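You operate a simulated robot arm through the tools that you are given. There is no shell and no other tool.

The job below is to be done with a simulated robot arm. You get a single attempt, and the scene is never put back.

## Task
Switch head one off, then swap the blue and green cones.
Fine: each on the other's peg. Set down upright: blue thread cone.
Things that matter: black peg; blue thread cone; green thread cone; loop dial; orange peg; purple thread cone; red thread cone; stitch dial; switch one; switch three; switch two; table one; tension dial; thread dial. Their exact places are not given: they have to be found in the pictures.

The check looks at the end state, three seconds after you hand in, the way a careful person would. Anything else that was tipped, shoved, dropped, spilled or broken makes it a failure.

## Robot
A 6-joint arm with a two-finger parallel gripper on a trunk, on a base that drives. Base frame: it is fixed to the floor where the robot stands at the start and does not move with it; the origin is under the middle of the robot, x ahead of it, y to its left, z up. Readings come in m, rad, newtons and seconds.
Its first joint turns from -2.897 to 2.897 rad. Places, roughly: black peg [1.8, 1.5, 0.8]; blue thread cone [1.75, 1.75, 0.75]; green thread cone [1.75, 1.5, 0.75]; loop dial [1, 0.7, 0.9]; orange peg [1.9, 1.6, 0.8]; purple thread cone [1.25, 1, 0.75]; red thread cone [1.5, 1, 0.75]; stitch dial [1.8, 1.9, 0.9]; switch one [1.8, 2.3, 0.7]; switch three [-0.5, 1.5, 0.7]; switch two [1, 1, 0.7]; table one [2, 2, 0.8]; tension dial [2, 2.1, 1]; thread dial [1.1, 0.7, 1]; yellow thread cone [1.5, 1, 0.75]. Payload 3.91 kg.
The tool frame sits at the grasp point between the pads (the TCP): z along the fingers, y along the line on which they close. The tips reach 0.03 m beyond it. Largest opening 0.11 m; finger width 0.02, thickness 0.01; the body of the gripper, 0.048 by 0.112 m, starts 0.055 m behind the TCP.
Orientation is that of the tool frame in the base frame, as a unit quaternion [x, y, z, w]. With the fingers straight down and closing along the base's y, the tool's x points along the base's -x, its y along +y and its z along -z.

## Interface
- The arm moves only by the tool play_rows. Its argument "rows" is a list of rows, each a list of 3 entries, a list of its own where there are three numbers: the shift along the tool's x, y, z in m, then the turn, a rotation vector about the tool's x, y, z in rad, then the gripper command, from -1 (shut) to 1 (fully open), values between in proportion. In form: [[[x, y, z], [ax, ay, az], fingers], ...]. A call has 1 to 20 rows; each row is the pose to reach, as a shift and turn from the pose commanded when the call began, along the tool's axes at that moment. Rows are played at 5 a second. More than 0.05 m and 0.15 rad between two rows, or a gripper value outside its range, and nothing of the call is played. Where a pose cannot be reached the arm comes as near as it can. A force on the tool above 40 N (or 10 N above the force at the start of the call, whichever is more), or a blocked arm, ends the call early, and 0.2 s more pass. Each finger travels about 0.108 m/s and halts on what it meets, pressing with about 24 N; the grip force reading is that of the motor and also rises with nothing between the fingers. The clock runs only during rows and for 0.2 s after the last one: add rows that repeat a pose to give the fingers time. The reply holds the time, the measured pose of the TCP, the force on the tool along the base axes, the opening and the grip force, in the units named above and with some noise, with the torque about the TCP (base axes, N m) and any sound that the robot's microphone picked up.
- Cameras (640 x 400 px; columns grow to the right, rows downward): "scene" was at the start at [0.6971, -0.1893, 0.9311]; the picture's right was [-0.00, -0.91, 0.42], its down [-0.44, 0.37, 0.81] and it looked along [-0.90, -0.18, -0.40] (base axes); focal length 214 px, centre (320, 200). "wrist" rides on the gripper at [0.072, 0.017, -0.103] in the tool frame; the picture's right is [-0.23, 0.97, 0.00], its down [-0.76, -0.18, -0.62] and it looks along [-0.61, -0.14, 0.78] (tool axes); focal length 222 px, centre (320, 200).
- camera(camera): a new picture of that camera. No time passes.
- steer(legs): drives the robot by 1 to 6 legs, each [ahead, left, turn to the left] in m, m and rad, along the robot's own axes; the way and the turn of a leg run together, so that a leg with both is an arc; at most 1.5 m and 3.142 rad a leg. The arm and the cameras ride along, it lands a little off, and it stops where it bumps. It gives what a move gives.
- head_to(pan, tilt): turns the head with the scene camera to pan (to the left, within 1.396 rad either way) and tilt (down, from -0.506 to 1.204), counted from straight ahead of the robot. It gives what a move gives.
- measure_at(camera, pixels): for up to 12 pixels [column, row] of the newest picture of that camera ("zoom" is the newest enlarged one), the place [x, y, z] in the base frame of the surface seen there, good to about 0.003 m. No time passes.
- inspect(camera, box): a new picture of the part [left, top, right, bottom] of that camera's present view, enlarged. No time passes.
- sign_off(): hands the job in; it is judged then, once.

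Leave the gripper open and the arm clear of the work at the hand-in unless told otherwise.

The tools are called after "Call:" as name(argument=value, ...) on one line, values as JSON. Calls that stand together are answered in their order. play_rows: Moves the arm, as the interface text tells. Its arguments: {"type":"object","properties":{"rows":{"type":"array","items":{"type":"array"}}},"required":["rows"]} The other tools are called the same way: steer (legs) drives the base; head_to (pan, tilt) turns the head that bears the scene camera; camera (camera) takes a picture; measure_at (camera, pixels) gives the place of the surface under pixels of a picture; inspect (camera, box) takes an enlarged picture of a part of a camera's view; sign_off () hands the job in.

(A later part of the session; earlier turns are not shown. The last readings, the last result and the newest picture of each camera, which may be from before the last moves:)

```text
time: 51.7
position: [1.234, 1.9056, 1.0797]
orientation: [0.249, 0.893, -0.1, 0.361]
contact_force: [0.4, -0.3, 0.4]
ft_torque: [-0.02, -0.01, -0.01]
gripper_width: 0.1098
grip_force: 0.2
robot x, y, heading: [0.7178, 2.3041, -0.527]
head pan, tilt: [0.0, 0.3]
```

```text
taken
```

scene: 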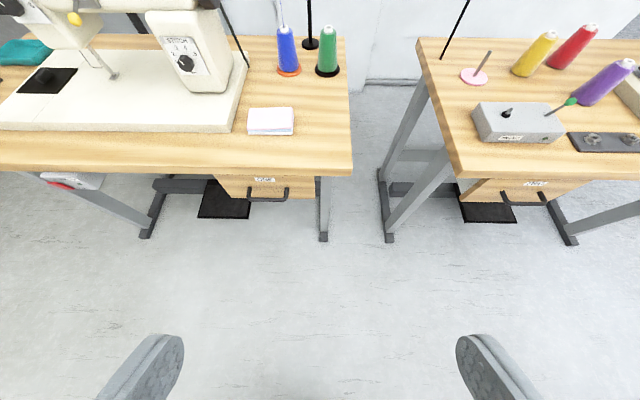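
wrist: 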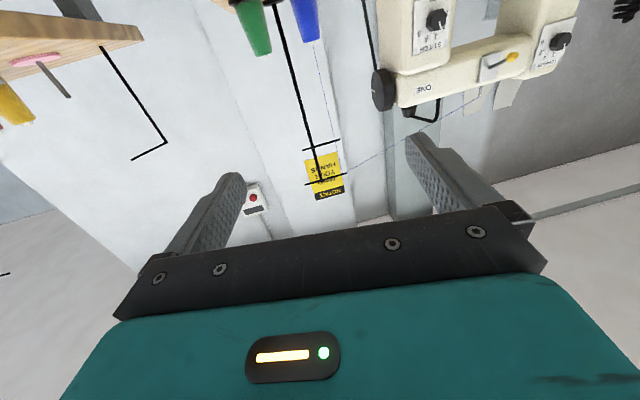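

The tilted pose is reached exactly, with the tool's y along the table edge. I'll drive forward 0.5 m toward table one so the cones come within reach.

Call:
steer(legs=[[0.5, 0, -0.015]])

Call:
camera(camera="scene")

Call:
camera(camera="wrist")

```text
time: 54.7
position: [1.6753, 1.6479, 1.0806]
orientation: [0.249, 0.893, -0.1, 0.36]
contact_force: [0.2, -0.6, -0.2]
ft_torque: [-0.04, 0.01, -0.02]
gripper_width: 0.1099
grip_force: 0.1
robot x, y, heading: [1.1619, 2.0545, -0.527]
head pan, tilt: [0.0, 0.3]
```

```text
taken
```

scene: 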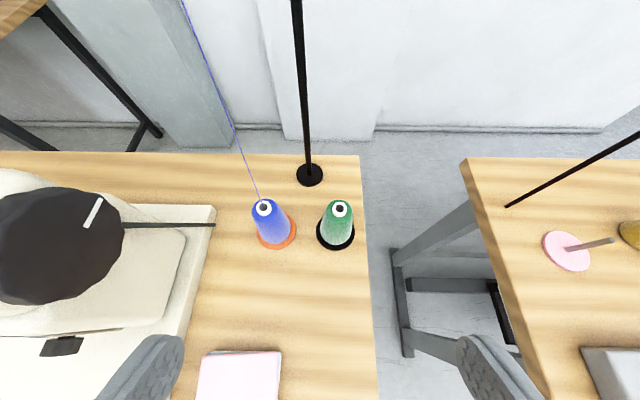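

```text
taken
```

wrist: 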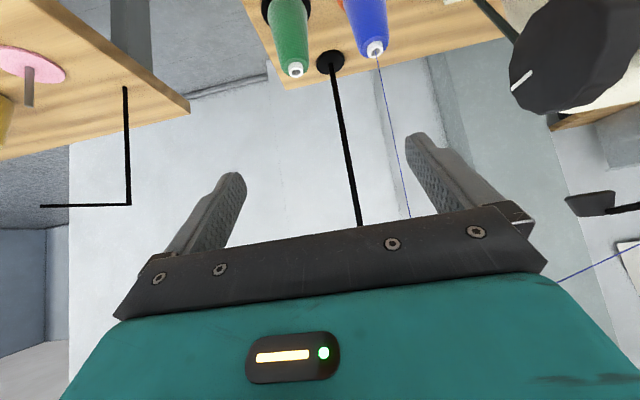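

I now see both cones from above: white tips at (264,208) blue and (340,209) green, and the pole base at (310,174). I'll zoom in and measure the tips and disc edges precisely.

Call:
inspect(camera="scene", box=[240, 160, 370, 260])

```text
4.00 times, centred on (305, 210) of scene
```

zoom: 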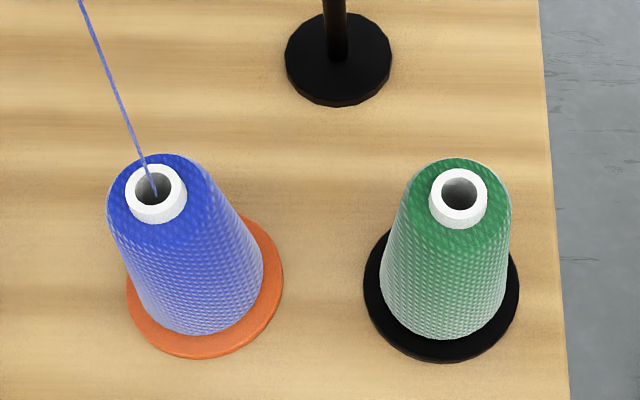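

I'll measure the white rims and disc edges in this zoom.

Call:
measure_at(camera="zoom", pixels=[[131, 186], [181, 186], [156, 169], [156, 203], [434, 190], [484, 190], [459, 174], [459, 205], [155, 188], [459, 192]])

Call:
measure_at(camera="zoom", pixels=[[133, 310], [278, 270], [207, 350], [268, 250], [160, 343], [370, 290], [514, 285], [440, 354], [380, 250], [505, 250], [400, 340], [485, 340]])

```text
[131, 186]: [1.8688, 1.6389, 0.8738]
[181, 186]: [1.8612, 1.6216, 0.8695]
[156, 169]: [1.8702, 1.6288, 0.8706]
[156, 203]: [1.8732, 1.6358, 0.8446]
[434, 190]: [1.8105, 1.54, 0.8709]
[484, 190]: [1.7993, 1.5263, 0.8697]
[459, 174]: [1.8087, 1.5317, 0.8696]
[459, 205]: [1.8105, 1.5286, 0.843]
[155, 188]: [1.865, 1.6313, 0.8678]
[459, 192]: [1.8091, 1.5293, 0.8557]
```

```text
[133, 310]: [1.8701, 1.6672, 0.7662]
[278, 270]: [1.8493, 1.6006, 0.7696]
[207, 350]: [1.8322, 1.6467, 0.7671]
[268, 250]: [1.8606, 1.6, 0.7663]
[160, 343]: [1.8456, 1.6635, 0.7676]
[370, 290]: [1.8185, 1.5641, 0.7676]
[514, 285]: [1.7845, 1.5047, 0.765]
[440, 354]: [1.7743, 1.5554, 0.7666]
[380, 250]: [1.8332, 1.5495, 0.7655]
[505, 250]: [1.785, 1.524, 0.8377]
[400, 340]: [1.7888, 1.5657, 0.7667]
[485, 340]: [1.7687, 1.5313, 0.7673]
```

The axes come out well: blue cone at (n 0.754, a 2.360) and green at (n 0.753, a 2.244) in the table frame, with disc tops at z 0.767 and cone tops at z 0.872. I'll check the handwheel and belt clearance beside the blue cone.

Call:
measure_at(camera="scene", pixels=[[124, 215], [121, 250], [140, 224], [175, 224], [212, 224], [95, 285], [90, 215], [215, 210], [280, 355], [205, 280], [365, 300], [375, 390]])

Call:
inspect(camera="scene", box=[0, 150, 300, 340])

```text
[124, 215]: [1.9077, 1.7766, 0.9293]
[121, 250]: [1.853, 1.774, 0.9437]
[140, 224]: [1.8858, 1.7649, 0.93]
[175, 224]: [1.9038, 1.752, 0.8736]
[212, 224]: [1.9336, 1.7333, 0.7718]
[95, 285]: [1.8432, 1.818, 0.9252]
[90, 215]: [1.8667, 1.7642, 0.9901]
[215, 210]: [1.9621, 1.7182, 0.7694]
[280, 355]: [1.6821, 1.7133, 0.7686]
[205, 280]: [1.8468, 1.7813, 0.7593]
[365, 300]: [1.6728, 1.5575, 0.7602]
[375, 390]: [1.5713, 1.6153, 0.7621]
```

```text
2.11 times, centred on (150, 245) of scene
```

zoom: 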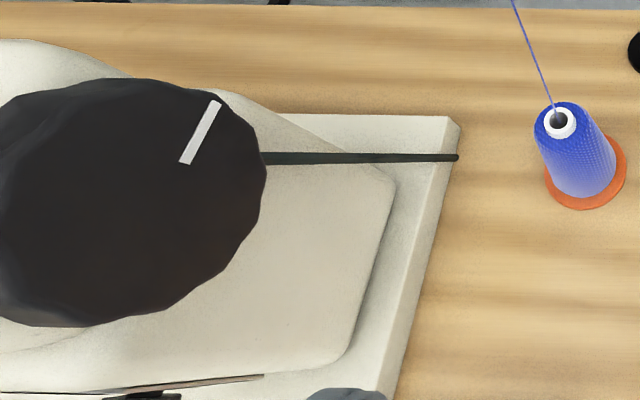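

All machine parts are at a ≥ 2.474, so the hand clears them. For parking the green cone I'll use the free table spot around (n 0.52, a 2.265), in front of the pegs and away from the cloths. To have comfortable reach for both spots, I'll back the base up by 6 cm.

Call:
steer(legs=[[-0.06, 0, -0.01]])

Call:
camera(camera="scene")

```text
time: 55.7
position: [1.6178, 1.6739, 1.0791]
orientation: [0.253, 0.893, -0.102, 0.359]
contact_force: [-0.2, -0.3, -0.5]
ft_torque: [0.01, 0.01, -0.01]
gripper_width: 0.11
grip_force: 0.0
robot x, y, heading: [1.1072, 2.0841, -0.537]
head pan, tilt: [0.0, 0.3]
```

```text
taken
```

scene: 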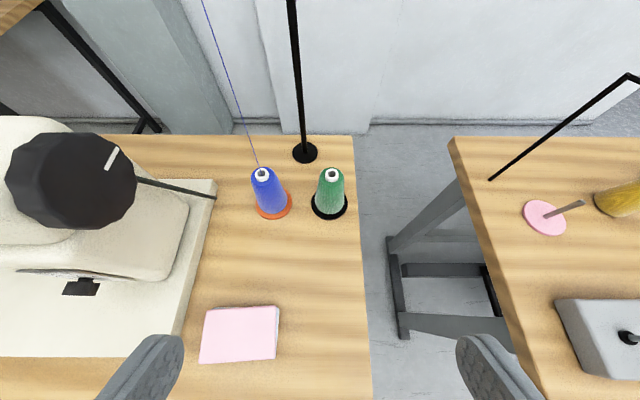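

I'll check the cloth and the free parking spot, then approach the green cone along the tilted tool axis, with fingers opened to about 75 mm, and stop 12 cm short.

Call:
measure_at(camera="scene", pixels=[[278, 308], [274, 356], [204, 310], [362, 300], [368, 370], [320, 330], [332, 172], [262, 172], [272, 262]])

Call:
play_rows(rows=[[[0.001, -0.005, 0.044], [0, 0, 0], 0.364], [[0.002, -0.01, 0.088], [0, 0, 0], 0.364], [[0.003, -0.014, 0.132], [0, 0, 0], 0.364], [[0.004, -0.018, 0.176], [0, 0, 0], 0.364], [[0.005, -0.023, 0.22], [0, 0, 0], 0.364], [[0.005, -0.023, 0.22], [0, 0, 0], 0.364]])

Call:
camera(camera="scene")

Call:
camera(camera="wrist")

```text
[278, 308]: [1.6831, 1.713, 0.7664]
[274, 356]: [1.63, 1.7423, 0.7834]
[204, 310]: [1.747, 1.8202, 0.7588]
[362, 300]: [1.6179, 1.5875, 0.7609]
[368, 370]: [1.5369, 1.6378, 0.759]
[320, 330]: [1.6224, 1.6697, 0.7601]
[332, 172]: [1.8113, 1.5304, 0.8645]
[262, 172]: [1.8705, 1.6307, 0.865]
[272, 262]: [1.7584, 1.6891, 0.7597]
```

```text
time: 57.1
position: [1.7354, 1.5759, 0.9169]
orientation: [0.254, 0.892, -0.103, 0.36]
contact_force: [0.5, 0.0, -0.3]
ft_torque: [-0.01, 0.02, -0.02]
gripper_width: 0.0749
grip_force: 0.1
robot x, y, heading: [1.1023, 2.0829, -0.538]
head pan, tilt: [0.0, 0.3]
```

```text
taken
```

scene: 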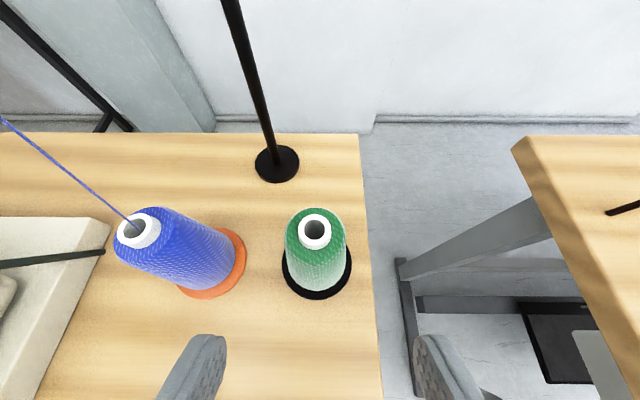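

```text
taken
```

wrist: 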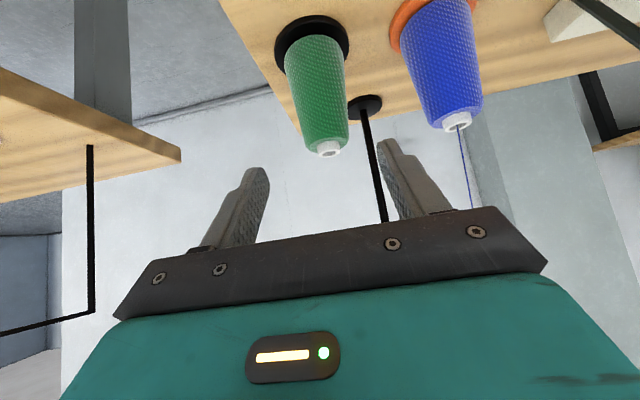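

The fingers straddle the green cone symmetrically (inner faces around columns 225 and 415, cone at 316). I'll go in the last 12 cm, in 3 cm steps.

Call:
play_rows(rows=[[[0.0005, -0.0005, 0.03], [0, 0, 0], 0.364], [[0.001, -0.001, 0.06], [0, 0, 0], 0.364], [[0.002, -0.001, 0.09], [0, 0, 0], 0.364], [[0.0025, -0.001, 0.118], [0, 0, 0], 0.364], [[0.0025, -0.001, 0.118], [0, 0, 0], 0.364]])

Call:
camera(camera="scene")

Call:
camera(camera="wrist")

```text
time: 58.3
position: [1.8009, 1.5324, 0.8318]
orientation: [0.255, 0.892, -0.103, 0.36]
contact_force: [-0.1, 0.8, -0.6]
ft_torque: [0.03, 0.0, -0.03]
gripper_width: 0.0752
grip_force: 0.1
robot x, y, heading: [1.1066, 2.0841, -0.537]
head pan, tilt: [0.0, 0.3]
```

```text
taken
```

scene: 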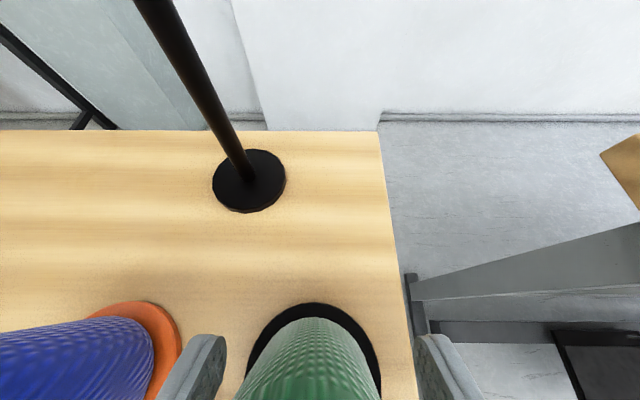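

```text
taken
```

wrist: 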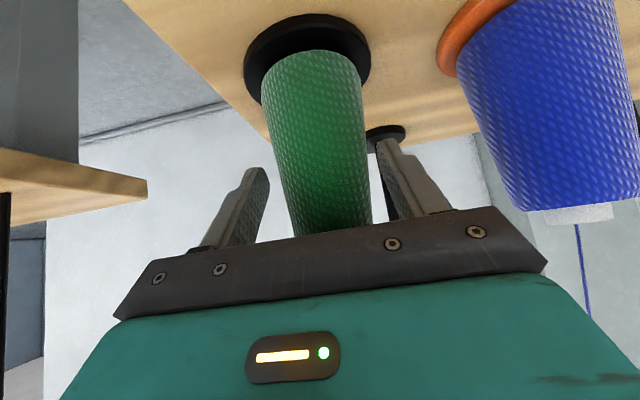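

The TCP is at the cone's axis (n 0.752, a 2.242). The cone sits about 2–3 mm left of centre between the fingers, so I'll shift 2.5 mm left and then close.

Call:
play_rows(rows=[[[0, 0.0025, 0], [0, 0, 0], 0.364], [[0, 0.0025, 0], [0, 0, 0], 0.1], [[0, 0.0025, 0], [0, 0, 0], -0.3], [[0, 0.0025, 0], [0, 0, 0], -1], [[0, 0.0025, 0], [0, 0, 0], -1], [[0, 0.0025, 0], [0, 0, 0], -1]])

Call:
camera(camera="wrist")

```text
time: 59.7
position: [1.8034, 1.535, 0.8306]
orientation: [0.253, 0.892, -0.102, 0.36]
contact_force: [0.9, 0.9, 2.6]
ft_torque: [-0.01, -0.02, -0.01]
gripper_width: 0.0497
grip_force: 23.6
robot x, y, heading: [1.1051, 2.0807, -0.539]
head pan, tilt: [0.0, 0.3]
```

```text
taken
```

wrist: 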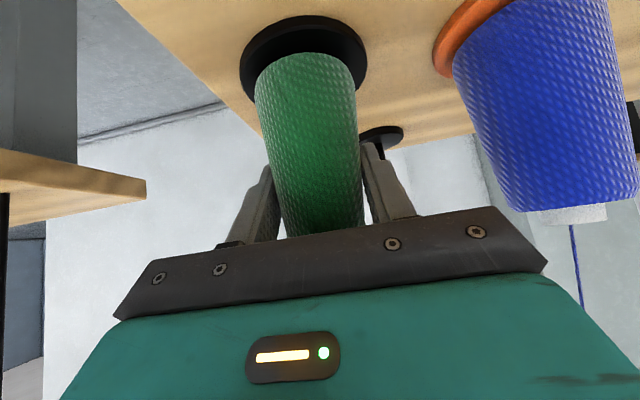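

I have a firm grip: 49.7 mm width, at (1.8034,1.535,0.8306). I'll lift straight up 0.14 m.

Call:
play_rows(rows=[[[-0.0069, 0, -0.0072], [0, 0, 0], -1], [[-0.0139, 0, -0.0145], [0, 0, 0], -1], [[-0.0277, 0, -0.0289], [0, 0, 0], -1], [[-0.0416, 0, -0.0434], [0, 0, 0], -1], [[-0.0554, 0, -0.0578], [0, 0, 0], -1], [[-0.0693, 0, -0.0723], [0, 0, 0], -1], [[-0.0831, 0, -0.0867], [0, 0, 0], -1], [[-0.097, 0, -0.1012], [0, 0, 0], -1], [[-0.097, 0, -0.1012], [0, 0, 0], -1]])

Call:
camera(camera="scene")

Call:
camera(camera="wrist")

```text
time: 61.7
position: [1.8006, 1.5341, 0.9721]
orientation: [0.255, 0.892, -0.102, 0.359]
contact_force: [-0.2, -0.3, -2.0]
ft_torque: [-0.01, 0.01, 0.01]
gripper_width: 0.0495
grip_force: 23.9
robot x, y, heading: [1.1077, 2.0841, -0.541]
head pan, tilt: [0.0, 0.3]
```

```text
taken
```

scene: 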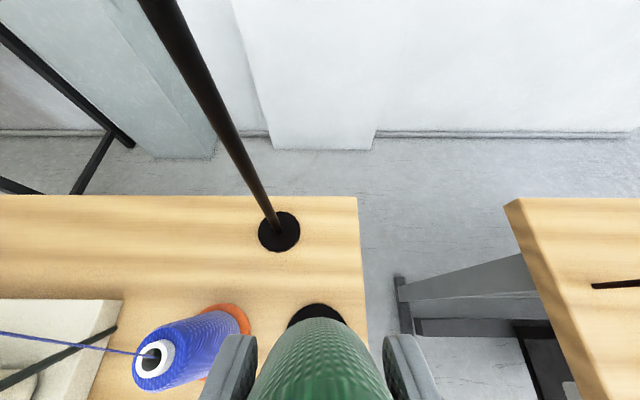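

```text
taken
```

wrist: 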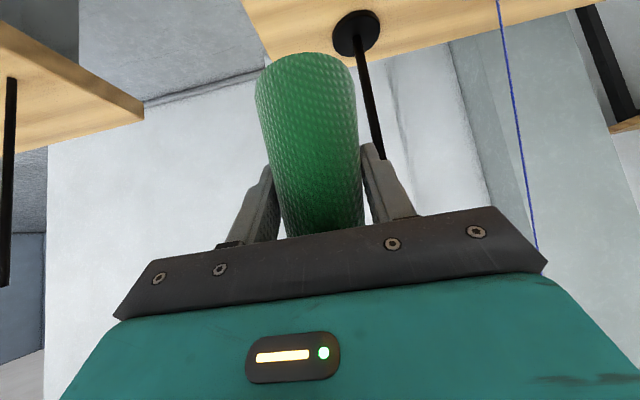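

The green cone is lifted clear, with about 2 N of weight on the tool. I'll carry it back over the table to the parking spot (n 0.50, a 2.26) at the same height.

Call:
play_rows(rows=[[[0.026, 0.002, -0.0248], [0, 0, 0], -1], [[0.0518, 0.004, -0.0497], [0, 0, 0], -1], [[0.0777, 0.006, -0.0745], [0, 0, 0], -1], [[0.1036, 0.008, -0.0993], [0, 0, 0], -1], [[0.1295, 0.01, -0.1241], [0, 0, 0], -1], [[0.1554, 0.012, -0.149], [0, 0, 0], -1], [[0.1813, 0.0142, -0.1738], [0, 0, 0], -1], [[0.1813, 0.0142, -0.1738], [0, 0, 0], -1]])

Call:
camera(camera="scene")

Call:
camera(camera="wrist")

```text
time: 63.5
position: [1.5983, 1.6771, 0.9699]
orientation: [0.254, 0.892, -0.102, 0.359]
contact_force: [0.8, 0.1, -1.5]
ft_torque: [-0.02, 0.02, 0.03]
gripper_width: 0.0497
grip_force: 24.3
robot x, y, heading: [1.1068, 2.0799, -0.537]
head pan, tilt: [0.0, 0.3]
```

```text
taken
```

scene: 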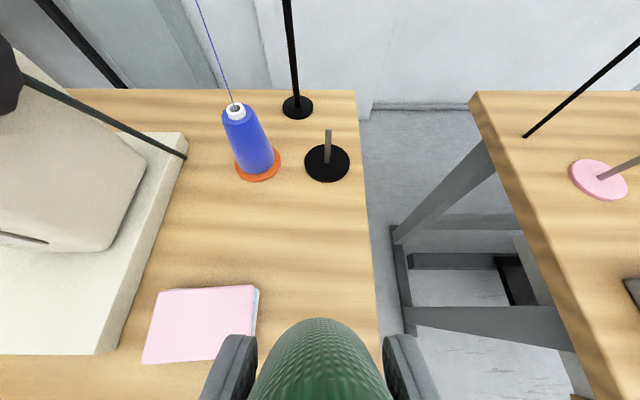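

```text
taken
```

wrist: 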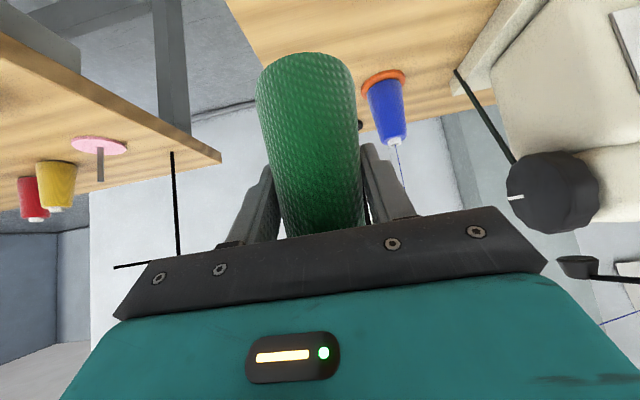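

The black peg is now bare, with its grey rod at (327,145). I'll measure the rod and disc for the exact peg position, and zoom in.

Call:
inspect(camera="scene", box=[215, 90, 375, 200])

```text
3.64 times, centred on (295, 145) of scene
```

zoom: 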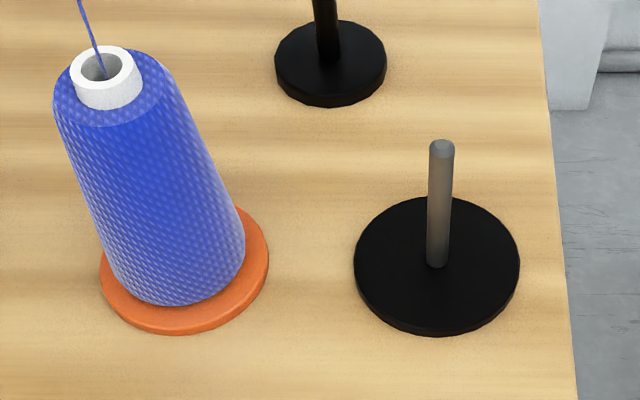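

Call:
measure_at(camera="zoom", pixels=[[442, 147], [440, 180], [437, 220], [437, 255], [362, 262], [513, 262], [436, 318], [436, 203], [380, 225], [495, 225], [385, 300], [490, 300]])

Call:
measure_at(camera="zoom", pixels=[[108, 275], [262, 250], [180, 325], [125, 308], [240, 305], [255, 225], [75, 68], [135, 68], [105, 50], [106, 70], [190, 200], [545, 300]])

```text
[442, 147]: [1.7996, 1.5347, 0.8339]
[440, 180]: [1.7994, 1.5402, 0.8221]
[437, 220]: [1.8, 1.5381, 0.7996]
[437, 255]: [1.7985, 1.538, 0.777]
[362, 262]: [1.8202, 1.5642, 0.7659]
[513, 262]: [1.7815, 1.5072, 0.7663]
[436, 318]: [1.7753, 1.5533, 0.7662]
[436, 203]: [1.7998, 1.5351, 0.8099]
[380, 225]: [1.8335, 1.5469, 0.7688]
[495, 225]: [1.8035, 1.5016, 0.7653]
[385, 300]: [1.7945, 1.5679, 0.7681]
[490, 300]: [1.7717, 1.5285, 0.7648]
```

```text
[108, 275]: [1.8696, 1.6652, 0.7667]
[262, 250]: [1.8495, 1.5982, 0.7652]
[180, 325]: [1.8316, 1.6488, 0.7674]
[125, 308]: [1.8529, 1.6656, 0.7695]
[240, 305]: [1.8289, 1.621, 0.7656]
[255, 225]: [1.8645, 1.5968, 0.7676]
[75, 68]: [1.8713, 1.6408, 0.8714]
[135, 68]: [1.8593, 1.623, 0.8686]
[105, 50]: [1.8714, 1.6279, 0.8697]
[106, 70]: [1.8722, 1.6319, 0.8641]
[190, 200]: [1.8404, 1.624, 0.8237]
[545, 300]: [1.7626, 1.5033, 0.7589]
```

The black peg centre is at (n 0.7525, a 2.245), with a 10 mm rod topping out at z≈0.835. The green cone was gripped on axis there. Now I'll lower the green cone straight down to just above the table, finishing in fine steps.

Call:
play_rows(rows=[[[0.0242, 0, 0.0253], [0, 0, 0], -1], [[0.0485, 0, 0.0506], [0, 0, 0], -1], [[0.0727, 0, 0.0759], [0, 0, 0], -1], [[0.0901, 0, 0.094], [0, 0, 0], -1], [[0.0956, 0, 0.0997], [0, 0, 0], -1], [[0.097, 0, 0.1012], [0, 0, 0], -1], [[0.0984, 0, 0.1026], [0, 0, 0], -1], [[0.0991, 0, 0.1034], [0, 0, 0], -1], [[0.0991, 0, 0.1034], [0, 0, 0], -1]])

Call:
camera(camera="wrist")

```text
time: 65.5
position: [1.5975, 1.6792, 0.8271]
orientation: [0.254, 0.892, -0.102, 0.359]
contact_force: [-0.5, -0.7, -1.1]
ft_torque: [-0.02, 0.01, 0.0]
gripper_width: 0.0495
grip_force: 24.4
robot x, y, heading: [1.1043, 2.0877, -0.537]
head pan, tilt: [0.0, 0.3]
```

```text
taken
```

wrist: 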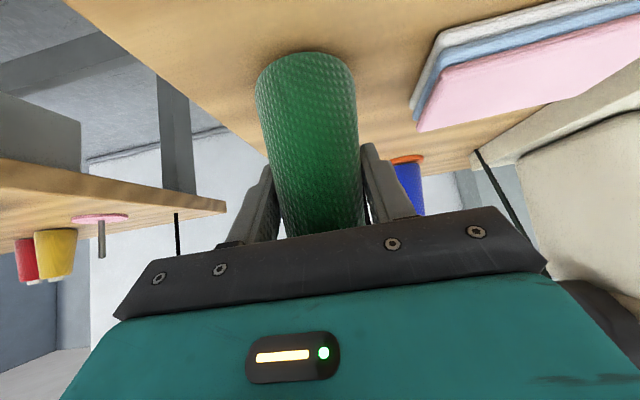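

Still hanging free (force about -1 N) at z 0.827. I'll go down in 1 mm steps until I feel the table.

Call:
play_rows(rows=[[[0.0007, 0, 0.0007], [0, 0, 0], -1], [[0.0014, 0, 0.0014], [0, 0, 0], -1], [[0.0021, 0, 0.0022], [0, 0, 0], -1], [[0.0021, 0, 0.0022], [0, 0, 0], -1]])

```text
time: 66.5
position: [1.5972, 1.6805, 0.8255]
orientation: [0.253, 0.892, -0.103, 0.361]
contact_force: [5.6, -1.5, 21.4]
ft_torque: [-0.36, 0.14, 0.05]
gripper_width: 0.0498
grip_force: 23.9
robot x, y, heading: [1.1065, 2.0806, -0.541]
head pan, tilt: [0.0, 0.3]
```

Contact: 21 N upward, so the cone stands on the table. I'll ease up 1 mm to take off the pressure, then open the fingers to 75 mm.

Call:
play_rows(rows=[[[-0.0006, 0, -0.0006], [0, 0, 0], -1], [[-0.0008, 0, -0.0008], [0, 0, 0], -0.2], [[-0.0008, 0, -0.0008], [0, 0, 0], 0.1], [[-0.0008, 0, -0.0008], [0, 0, 0], 0.364], [[-0.0008, 0, -0.0008], [0, 0, 0], 0.364]])

Call:
camera(camera="wrist")

Call:
camera(camera="scene")

```text
time: 67.7
position: [1.5957, 1.6788, 0.8247]
orientation: [0.253, 0.892, -0.102, 0.359]
contact_force: [-0.2, -0.8, 0.2]
ft_torque: [-0.02, 0.02, 0.01]
gripper_width: 0.0754
grip_force: 0.0
robot x, y, heading: [1.1065, 2.0795, -0.534]
head pan, tilt: [0.0, 0.3]
```

```text
taken
```

wrist: 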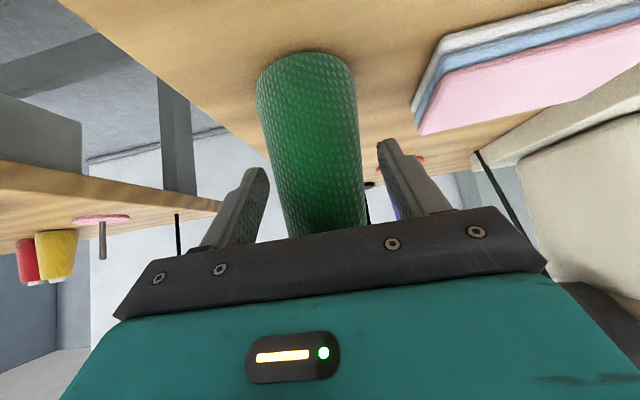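

```text
taken
```

scene: 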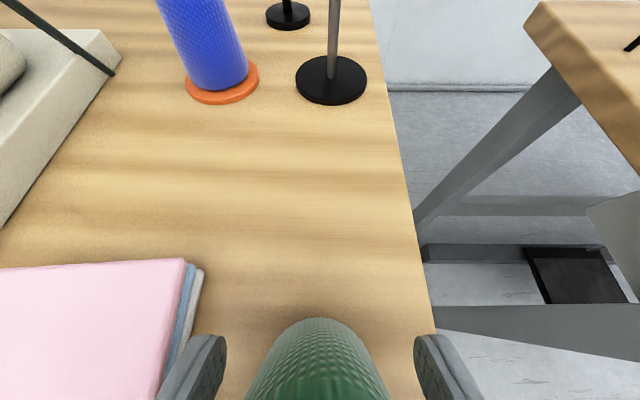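

The green cone stands upright at the parking spot. I'll raise the open hand straight up 0.17 m, clear of it.

Call:
play_rows(rows=[[[-0.0139, 0, -0.0145], [0, 0, 0], 0.364], [[-0.0346, 0, -0.0361], [0, 0, 0], 0.364], [[-0.0589, 0, -0.0614], [0, 0, 0], 0.364], [[-0.0831, 0, -0.0867], [0, 0, 0], 0.364], [[-0.1074, 0, -0.112], [0, 0, 0], 0.364], [[-0.1178, 0, -0.1229], [0, 0, 0], 0.364], [[-0.1178, 0, -0.1229], [0, 0, 0], 0.364]])

Call:
camera(camera="scene")

```text
time: 69.3
position: [1.5951, 1.6794, 0.9978]
orientation: [0.253, 0.892, -0.102, 0.36]
contact_force: [0.8, 0.6, 0.1]
ft_torque: [0.0, -0.02, -0.04]
gripper_width: 0.0749
grip_force: 0.1
robot x, y, heading: [1.1054, 2.0825, -0.538]
head pan, tilt: [0.0, 0.3]
```

```text
taken
```

scene: 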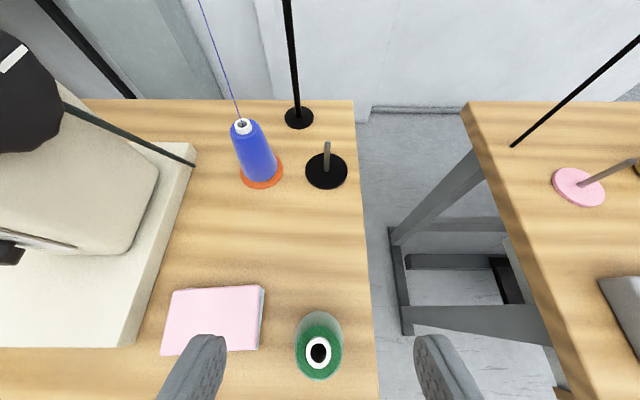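

The green cone stands fine at (318,351). Now I'll move to the pre-grasp point of the blue cone, 12 cm back along the tool axis from its middle.

Call:
play_rows(rows=[[[-0.011, 0.0166, 0.0293], [0, 0, 0], 0.364], [[-0.0221, 0.0331, 0.0585], [0, 0, 0], 0.364], [[-0.0332, 0.0497, 0.0878], [0, 0, 0], 0.364], [[-0.0442, 0.0662, 0.1171], [0, 0, 0], 0.364], [[-0.0553, 0.0828, 0.1463], [0, 0, 0], 0.364], [[-0.0663, 0.0993, 0.1756], [0, 0, 0], 0.364], [[-0.0663, 0.0993, 0.1756], [0, 0, 0], 0.364]])

Call:
camera(camera="scene")

Call:
camera(camera="wrist")

```text
time: 70.9
position: [1.792, 1.6752, 0.9165]
orientation: [0.254, 0.891, -0.103, 0.361]
contact_force: [0.0, -0.5, 0.4]
ft_torque: [0.0, 0.02, 0.01]
gripper_width: 0.0751
grip_force: 0.1
robot x, y, heading: [1.1095, 2.0839, -0.538]
head pan, tilt: [0.0, 0.3]
```

```text
taken
```

scene: 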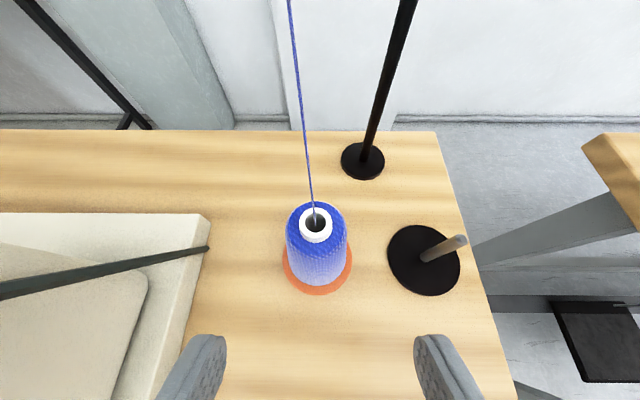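

```text
taken
```

wrist: 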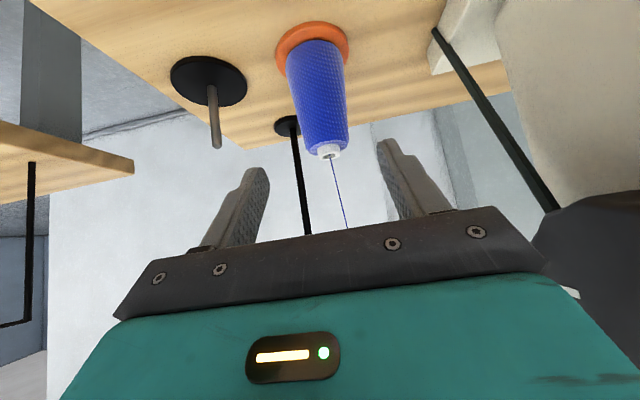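

The blue cone is centred between the fingers too (tip at (316,224)). I'll go in the last 12 cm.

Call:
play_rows(rows=[[[0, 0.0005, 0.03], [0, 0, 0], 0.364], [[0, 0.001, 0.06], [0, 0, 0], 0.364], [[0, 0.0015, 0.09], [0, 0, 0], 0.364], [[0, 0.0015, 0.119], [0, 0, 0], 0.364], [[0, 0.0015, 0.119], [0, 0, 0], 0.364]])

Call:
camera(camera="scene")

Call:
camera(camera="wrist")

```text
time: 72.1
position: [1.862, 1.6319, 0.8318]
orientation: [0.254, 0.892, -0.103, 0.359]
contact_force: [0.1, -0.3, -0.7]
ft_torque: [-0.01, 0.0, -0.02]
gripper_width: 0.0751
grip_force: 0.1
robot x, y, heading: [1.1112, 2.0824, -0.533]
head pan, tilt: [0.0, 0.3]
```

```text
taken
```

scene: 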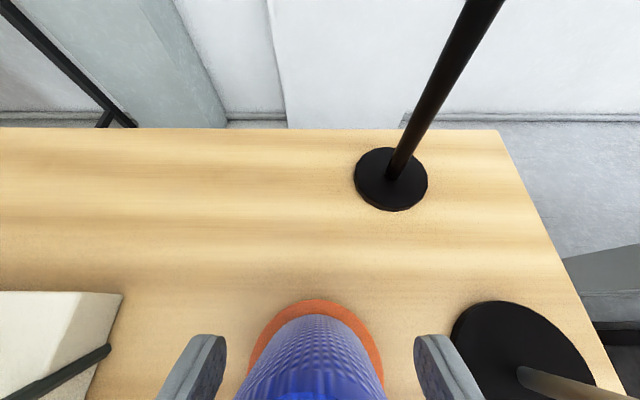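

```text
taken
```

wrist: 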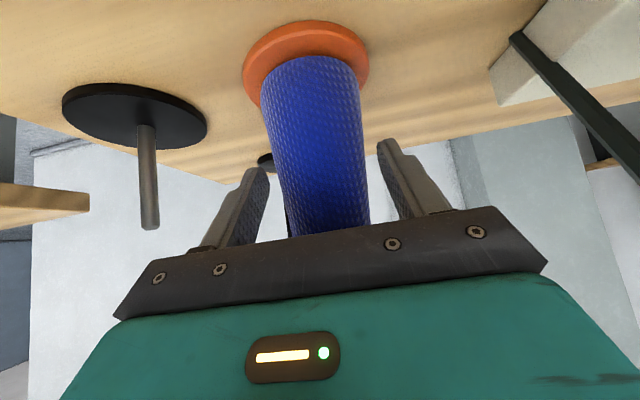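

The blue cone is about 1.5–2 mm left of centre (disc centre at column 307 in the wrist view, versus 304 when I gripped green). I'll shift 1.8 mm left and close.

Call:
play_rows(rows=[[[0, 0.0018, 0], [0, 0, 0], 0.364], [[0, 0.0018, 0], [0, 0, 0], 0.1], [[0, 0.0018, 0], [0, 0, 0], -0.3], [[0, 0.0018, 0], [0, 0, 0], -1], [[0, 0.0018, 0], [0, 0, 0], -1], [[0, 0.0018, 0], [0, 0, 0], -1]])

Call:
camera(camera="wrist")

Call:
camera(camera="scene")

```text
time: 73.5
position: [1.8627, 1.6328, 0.8307]
orientation: [0.253, 0.892, -0.102, 0.359]
contact_force: [1.6, 0.8, 2.3]
ft_torque: [-0.09, -0.01, 0.03]
gripper_width: 0.0505
grip_force: 23.6
robot x, y, heading: [1.1084, 2.0801, -0.538]
head pan, tilt: [0.0, 0.3]
```

```text
taken
```

wrist: 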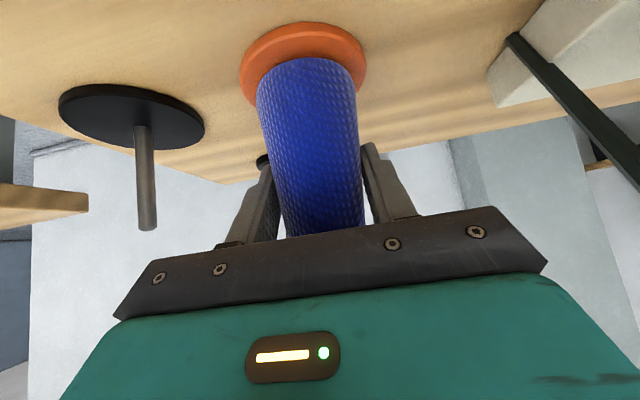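

```text
taken
```

scene: 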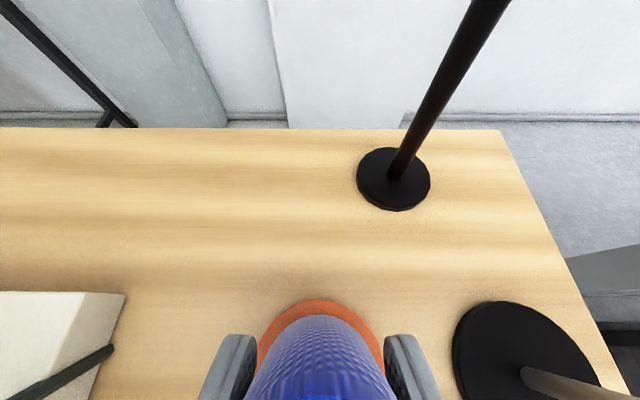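

I have the blue cone gripped (50.5 mm), seated in the hand just like the green one was (disc centre at column 304 in both wrist views). From the commanded moves, the pegs are 0.1168 m apart along tool y. I'll lift blue straight up 0.12 m.

Call:
play_rows(rows=[[[-0.0069, 0, -0.0072], [0, 0, 0], -1], [[-0.0139, 0, -0.0145], [0, 0, 0], -1], [[-0.0277, 0, -0.0289], [0, 0, 0], -1], [[-0.0416, 0, -0.0434], [0, 0, 0], -1], [[-0.0554, 0, -0.0578], [0, 0, 0], -1], [[-0.0693, 0, -0.0723], [0, 0, 0], -1], [[-0.0831, 0, -0.0867], [0, 0, 0], -1], [[-0.0831, 0, -0.0867], [0, 0, 0], -1]])

Call:
camera(camera="wrist")

Call:
camera(camera="scene")

```text
time: 75.3
position: [1.8634, 1.6343, 0.9506]
orientation: [0.253, 0.892, -0.102, 0.36]
contact_force: [0.0, 0.3, -1.3]
ft_torque: [-0.01, 0.01, 0.01]
gripper_width: 0.0501
grip_force: 24.5
robot x, y, heading: [1.1098, 2.0832, -0.538]
head pan, tilt: [0.0, 0.3]
```

```text
taken
```

wrist: 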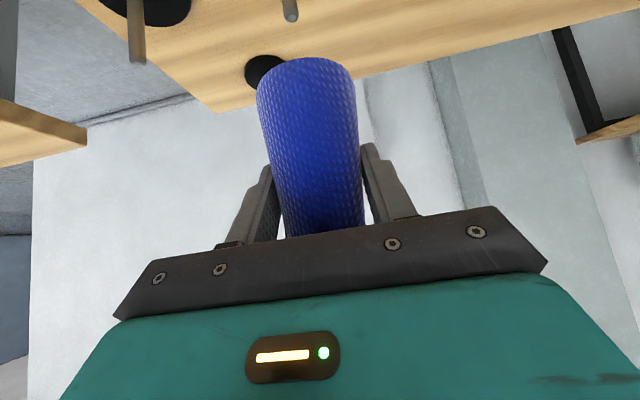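

```text
taken
```

scene: 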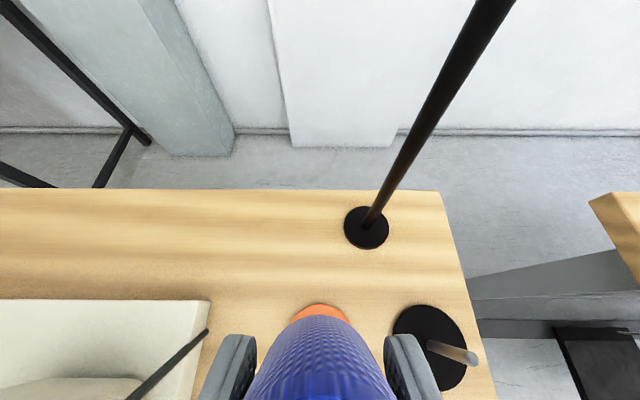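

The blue cone is up; I can see the orange peg's rod tip below it at (290,12) in the wrist view. I'll now move sideways 0.1168 m to the right, over the black peg, at this height.

Call:
play_rows(rows=[[[-0.0001, -0.0292, -0.0004], [0, 0, 0], -1], [[-0.0003, -0.0584, -0.0008], [0, 0, 0], -1], [[-0.0005, -0.0876, -0.0011], [0, 0, 0], -1], [[-0.0006, -0.1168, -0.0015], [0, 0, 0], -1], [[-0.0006, -0.1168, -0.0015], [0, 0, 0], -1]])

Call:
camera(camera="wrist")

Call:
camera(camera="scene")

```text
time: 76.5
position: [1.8022, 1.535, 0.9517]
orientation: [0.253, 0.892, -0.102, 0.36]
contact_force: [1.3, 1.0, -1.3]
ft_torque: [-0.01, 0.0, 0.0]
gripper_width: 0.0504
grip_force: 23.8
robot x, y, heading: [1.1056, 2.0799, -0.535]
head pan, tilt: [0.0, 0.3]
```

```text
taken
```

wrist: 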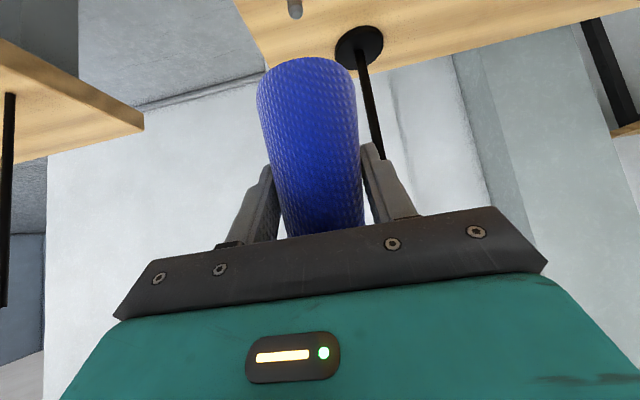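

```text
taken
```

scene: 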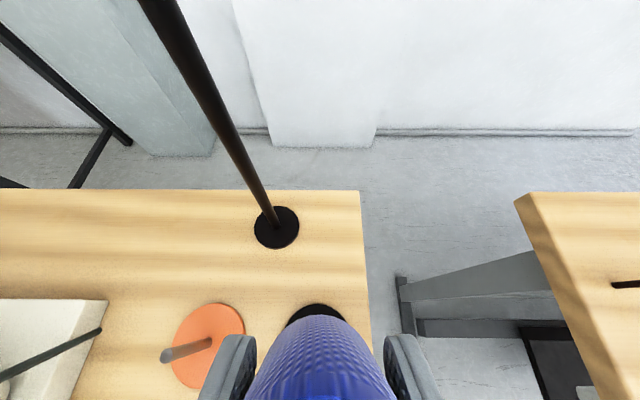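

I need to check the alignment carefully. In the wrist view the black rod's tip is at about (294,10), versus about (290,12) for the orange rod earlier. I'll zoom in on the rod tip and measure both rods.

Call:
inspect(camera="wrist", box=[240, 0, 370, 80])

Call:
measure_at(camera="wrist", pixels=[[294, 4], [294, 10], [290, 8], [299, 8], [294, 15], [305, 75], [280, 85], [335, 85]])

Call:
measure_at(camera="scene", pixels=[[166, 354], [185, 349], [203, 343], [178, 340], [242, 340], [208, 306], [190, 385], [230, 310]])

```text
4.92 times, centred on (305, 40) of wrist
```

zoom: 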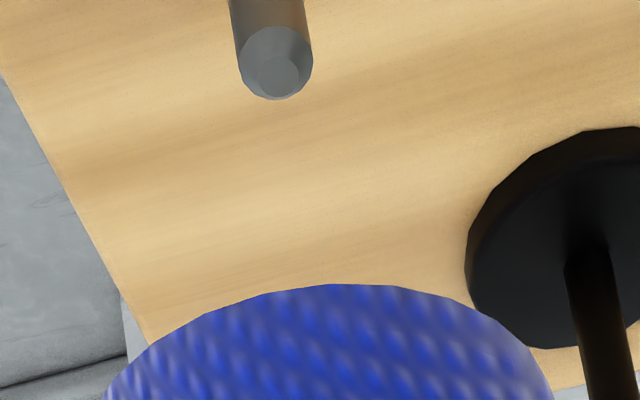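

```text
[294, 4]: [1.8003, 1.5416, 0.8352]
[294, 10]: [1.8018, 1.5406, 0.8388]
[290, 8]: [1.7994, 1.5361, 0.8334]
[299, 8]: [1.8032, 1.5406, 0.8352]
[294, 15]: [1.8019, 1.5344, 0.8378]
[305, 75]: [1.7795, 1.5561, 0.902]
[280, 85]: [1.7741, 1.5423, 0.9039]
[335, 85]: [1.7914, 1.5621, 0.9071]
```

```text
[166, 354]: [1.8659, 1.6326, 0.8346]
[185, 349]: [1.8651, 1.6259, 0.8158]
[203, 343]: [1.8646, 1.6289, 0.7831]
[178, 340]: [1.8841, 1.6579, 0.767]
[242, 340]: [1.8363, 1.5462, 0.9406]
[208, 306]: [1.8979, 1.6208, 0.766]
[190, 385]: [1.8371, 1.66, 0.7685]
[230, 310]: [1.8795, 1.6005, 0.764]
```

The black rod appears at column 295.1 in this zoom. For an exact reference I'll go back over the orange peg, where the cone was on axis, and record where that rod appears in the same zoom.

Call:
play_rows(rows=[[[0.0001, 0.0292, 0.0004], [0, 0, 0], -1], [[0.0003, 0.0584, 0.0008], [0, 0, 0], -1], [[0.0005, 0.0876, 0.0011], [0, 0, 0], -1], [[0.0006, 0.1168, 0.0015], [0, 0, 0], -1], [[0.0006, 0.1168, 0.0015], [0, 0, 0], -1]])

Call:
inspect(camera="wrist", box=[240, 0, 370, 80])

Call:
camera(camera="wrist")

Call:
measure_at(camera="wrist", pixels=[[290, 4], [290, 10], [286, 8], [295, 8], [290, 15], [305, 75], [280, 85], [335, 85]])

```text
time: 77.7
position: [1.8624, 1.6365, 0.9498]
orientation: [0.253, 0.892, -0.102, 0.36]
contact_force: [-0.4, -0.5, -0.5]
ft_torque: [-0.03, -0.02, 0.0]
gripper_width: 0.0505
grip_force: 24.0
robot x, y, heading: [1.1081, 2.0835, -0.542]
head pan, tilt: [0.0, 0.3]
```

```text
4.92 times, centred on (305, 40) of wrist
```

zoom: 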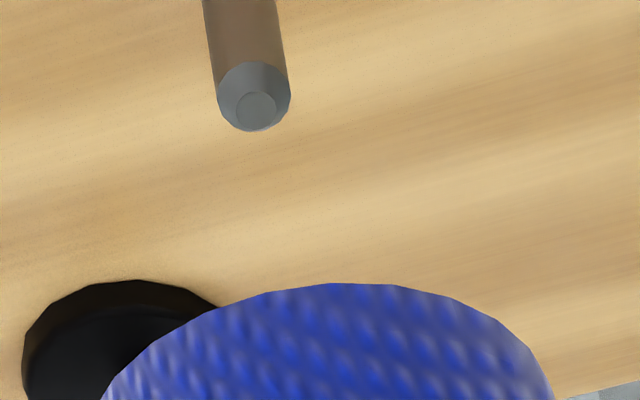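

```text
taken
```

wrist: 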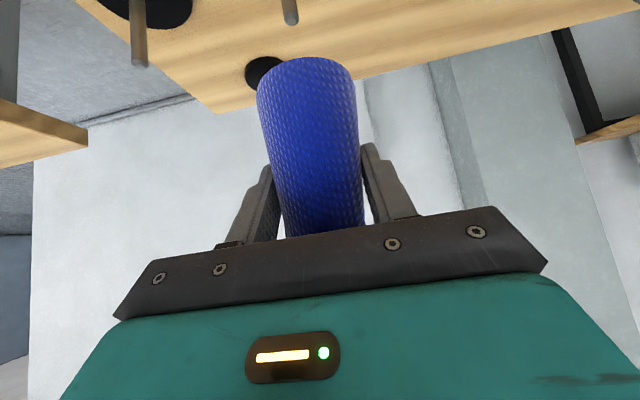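

```text
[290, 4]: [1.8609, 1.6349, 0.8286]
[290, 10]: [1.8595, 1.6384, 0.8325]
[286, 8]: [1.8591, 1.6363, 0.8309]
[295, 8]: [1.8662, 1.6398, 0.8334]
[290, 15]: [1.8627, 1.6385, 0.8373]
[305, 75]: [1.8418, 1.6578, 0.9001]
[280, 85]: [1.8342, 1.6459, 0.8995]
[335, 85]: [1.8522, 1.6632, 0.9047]
```

The orange rod tip appears at zoom column 253.5, versus 274.5 for the black one, so I overshot by about 3 mm relative to this reference. I'll zoom on the cone's bottom edge in the hand to find its axis in the same view.

Call:
inspect(camera="wrist", box=[230, 0, 390, 100])

Call:
inspect(camera="wrist", box=[220, 40, 400, 250])

Call:
inspect(camera="scene", box=[180, 270, 480, 400])

```text
4.00 times, centred on (310, 50) of wrist
```

zoom: 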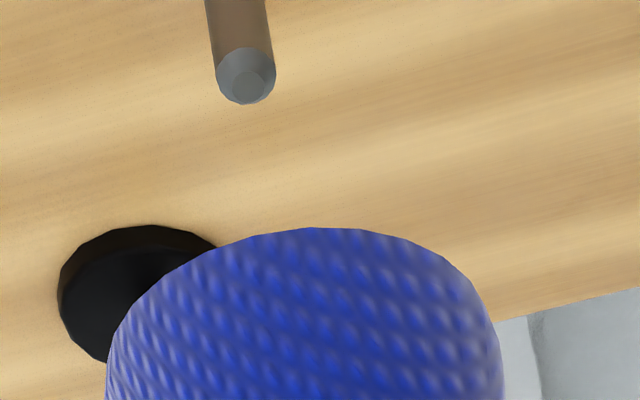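

```text
1.90 times, centred on (310, 145) of wrist
```

zoom: 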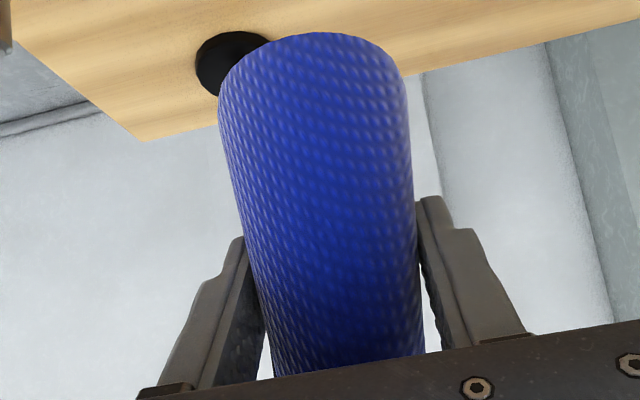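

```text
2.13 times, centred on (330, 335) of scene
```

zoom: 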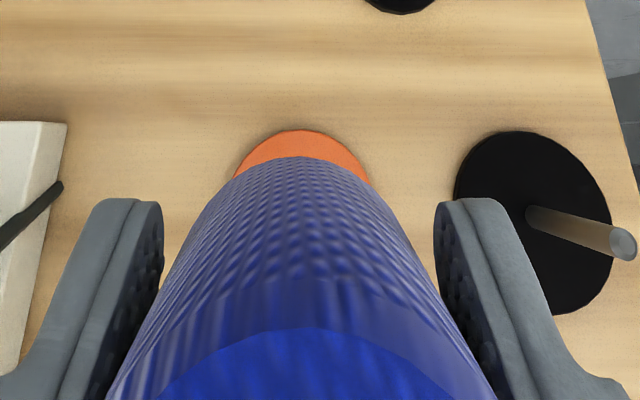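

I now have a solid reference over the orange peg: rod tip at zoom4 column 246, bottom at row 104. In the scene zoom, the orange disc's far edge is at row 130. I'll move over to the black peg with a corrected travel (0.1136 m) and compare the same zooms.

Call:
play_rows(rows=[[[0.0003, -0.0284, -0.0002], [0, 0, 0], -1], [[0.0005, -0.0568, -0.0005], [0, 0, 0], -1], [[0.0008, -0.0852, -0.0007], [0, 0, 0], -1], [[0.001, -0.1136, -0.0009], [0, 0, 0], -1], [[0.001, -0.1136, -0.0009], [0, 0, 0], -1]])

Call:
inspect(camera="wrist", box=[230, 0, 390, 100])

Call:
inspect(camera="scene", box=[180, 270, 480, 400])

```text
time: 78.9
position: [1.804, 1.54, 0.9486]
orientation: [0.255, 0.892, -0.102, 0.36]
contact_force: [0.1, 0.0, -1.1]
ft_torque: [-0.02, 0.02, 0.0]
gripper_width: 0.0505
grip_force: 23.8
robot x, y, heading: [1.1068, 2.0848, -0.533]
head pan, tilt: [0.0, 0.3]
```

```text
4.00 times, centred on (310, 50) of wrist
```

zoom: 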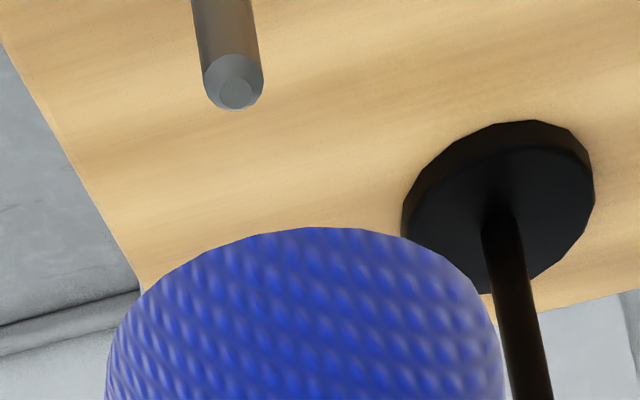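

```text
2.13 times, centred on (330, 335) of scene
```

zoom: 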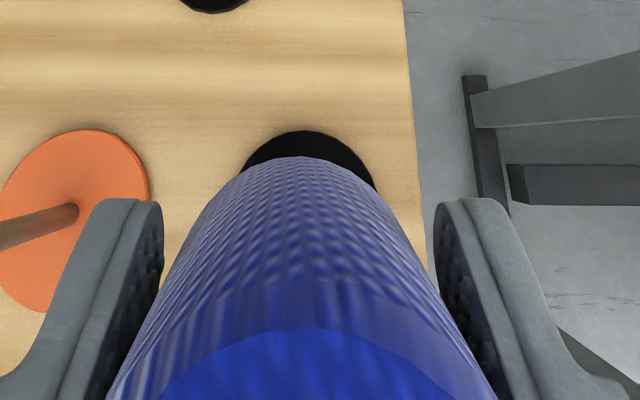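

Now the black rod is at zoom column 234 versus the reference 246, so I'm about 1.9 mm too far left (the TCP reading agrees). Depth looks equal, with rod width 61 versus 60. I'll shift right 1.9 mm and recheck.

Call:
play_rows(rows=[[[0, -0.0019, 0], [0, 0, 0], -1], [[0, -0.0019, 0], [0, 0, 0], -1], [[0, -0.0019, 0], [0, 0, 0], -1]])

Call:
inspect(camera="wrist", box=[230, 0, 390, 100])

Call:
inspect(camera="scene", box=[180, 270, 480, 400])

```text
time: 79.7
position: [1.802, 1.5382, 0.9479]
orientation: [0.254, 0.892, -0.103, 0.36]
contact_force: [0.0, 0.6, -2.1]
ft_torque: [0.02, -0.05, -0.03]
gripper_width: 0.0503
grip_force: 24.3
robot x, y, heading: [1.1063, 2.0831, -0.538]
head pan, tilt: [0.0, 0.3]
```

```text
4.00 times, centred on (310, 50) of wrist
```

zoom: 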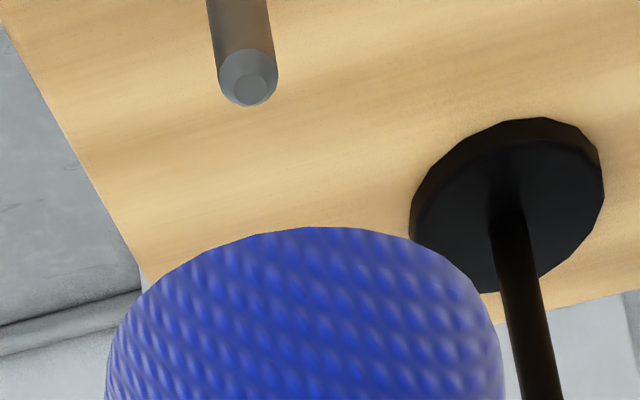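

```text
2.13 times, centred on (330, 335) of scene
```

zoom: 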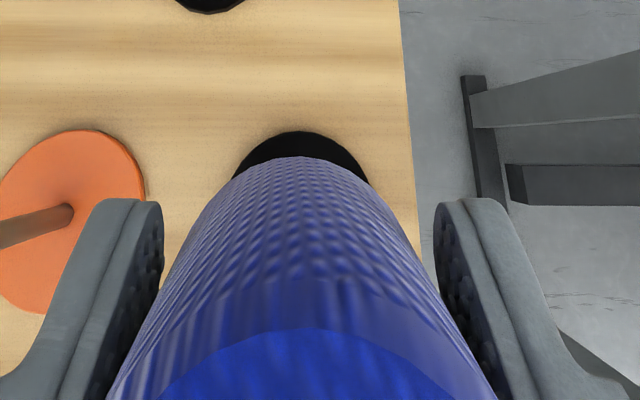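

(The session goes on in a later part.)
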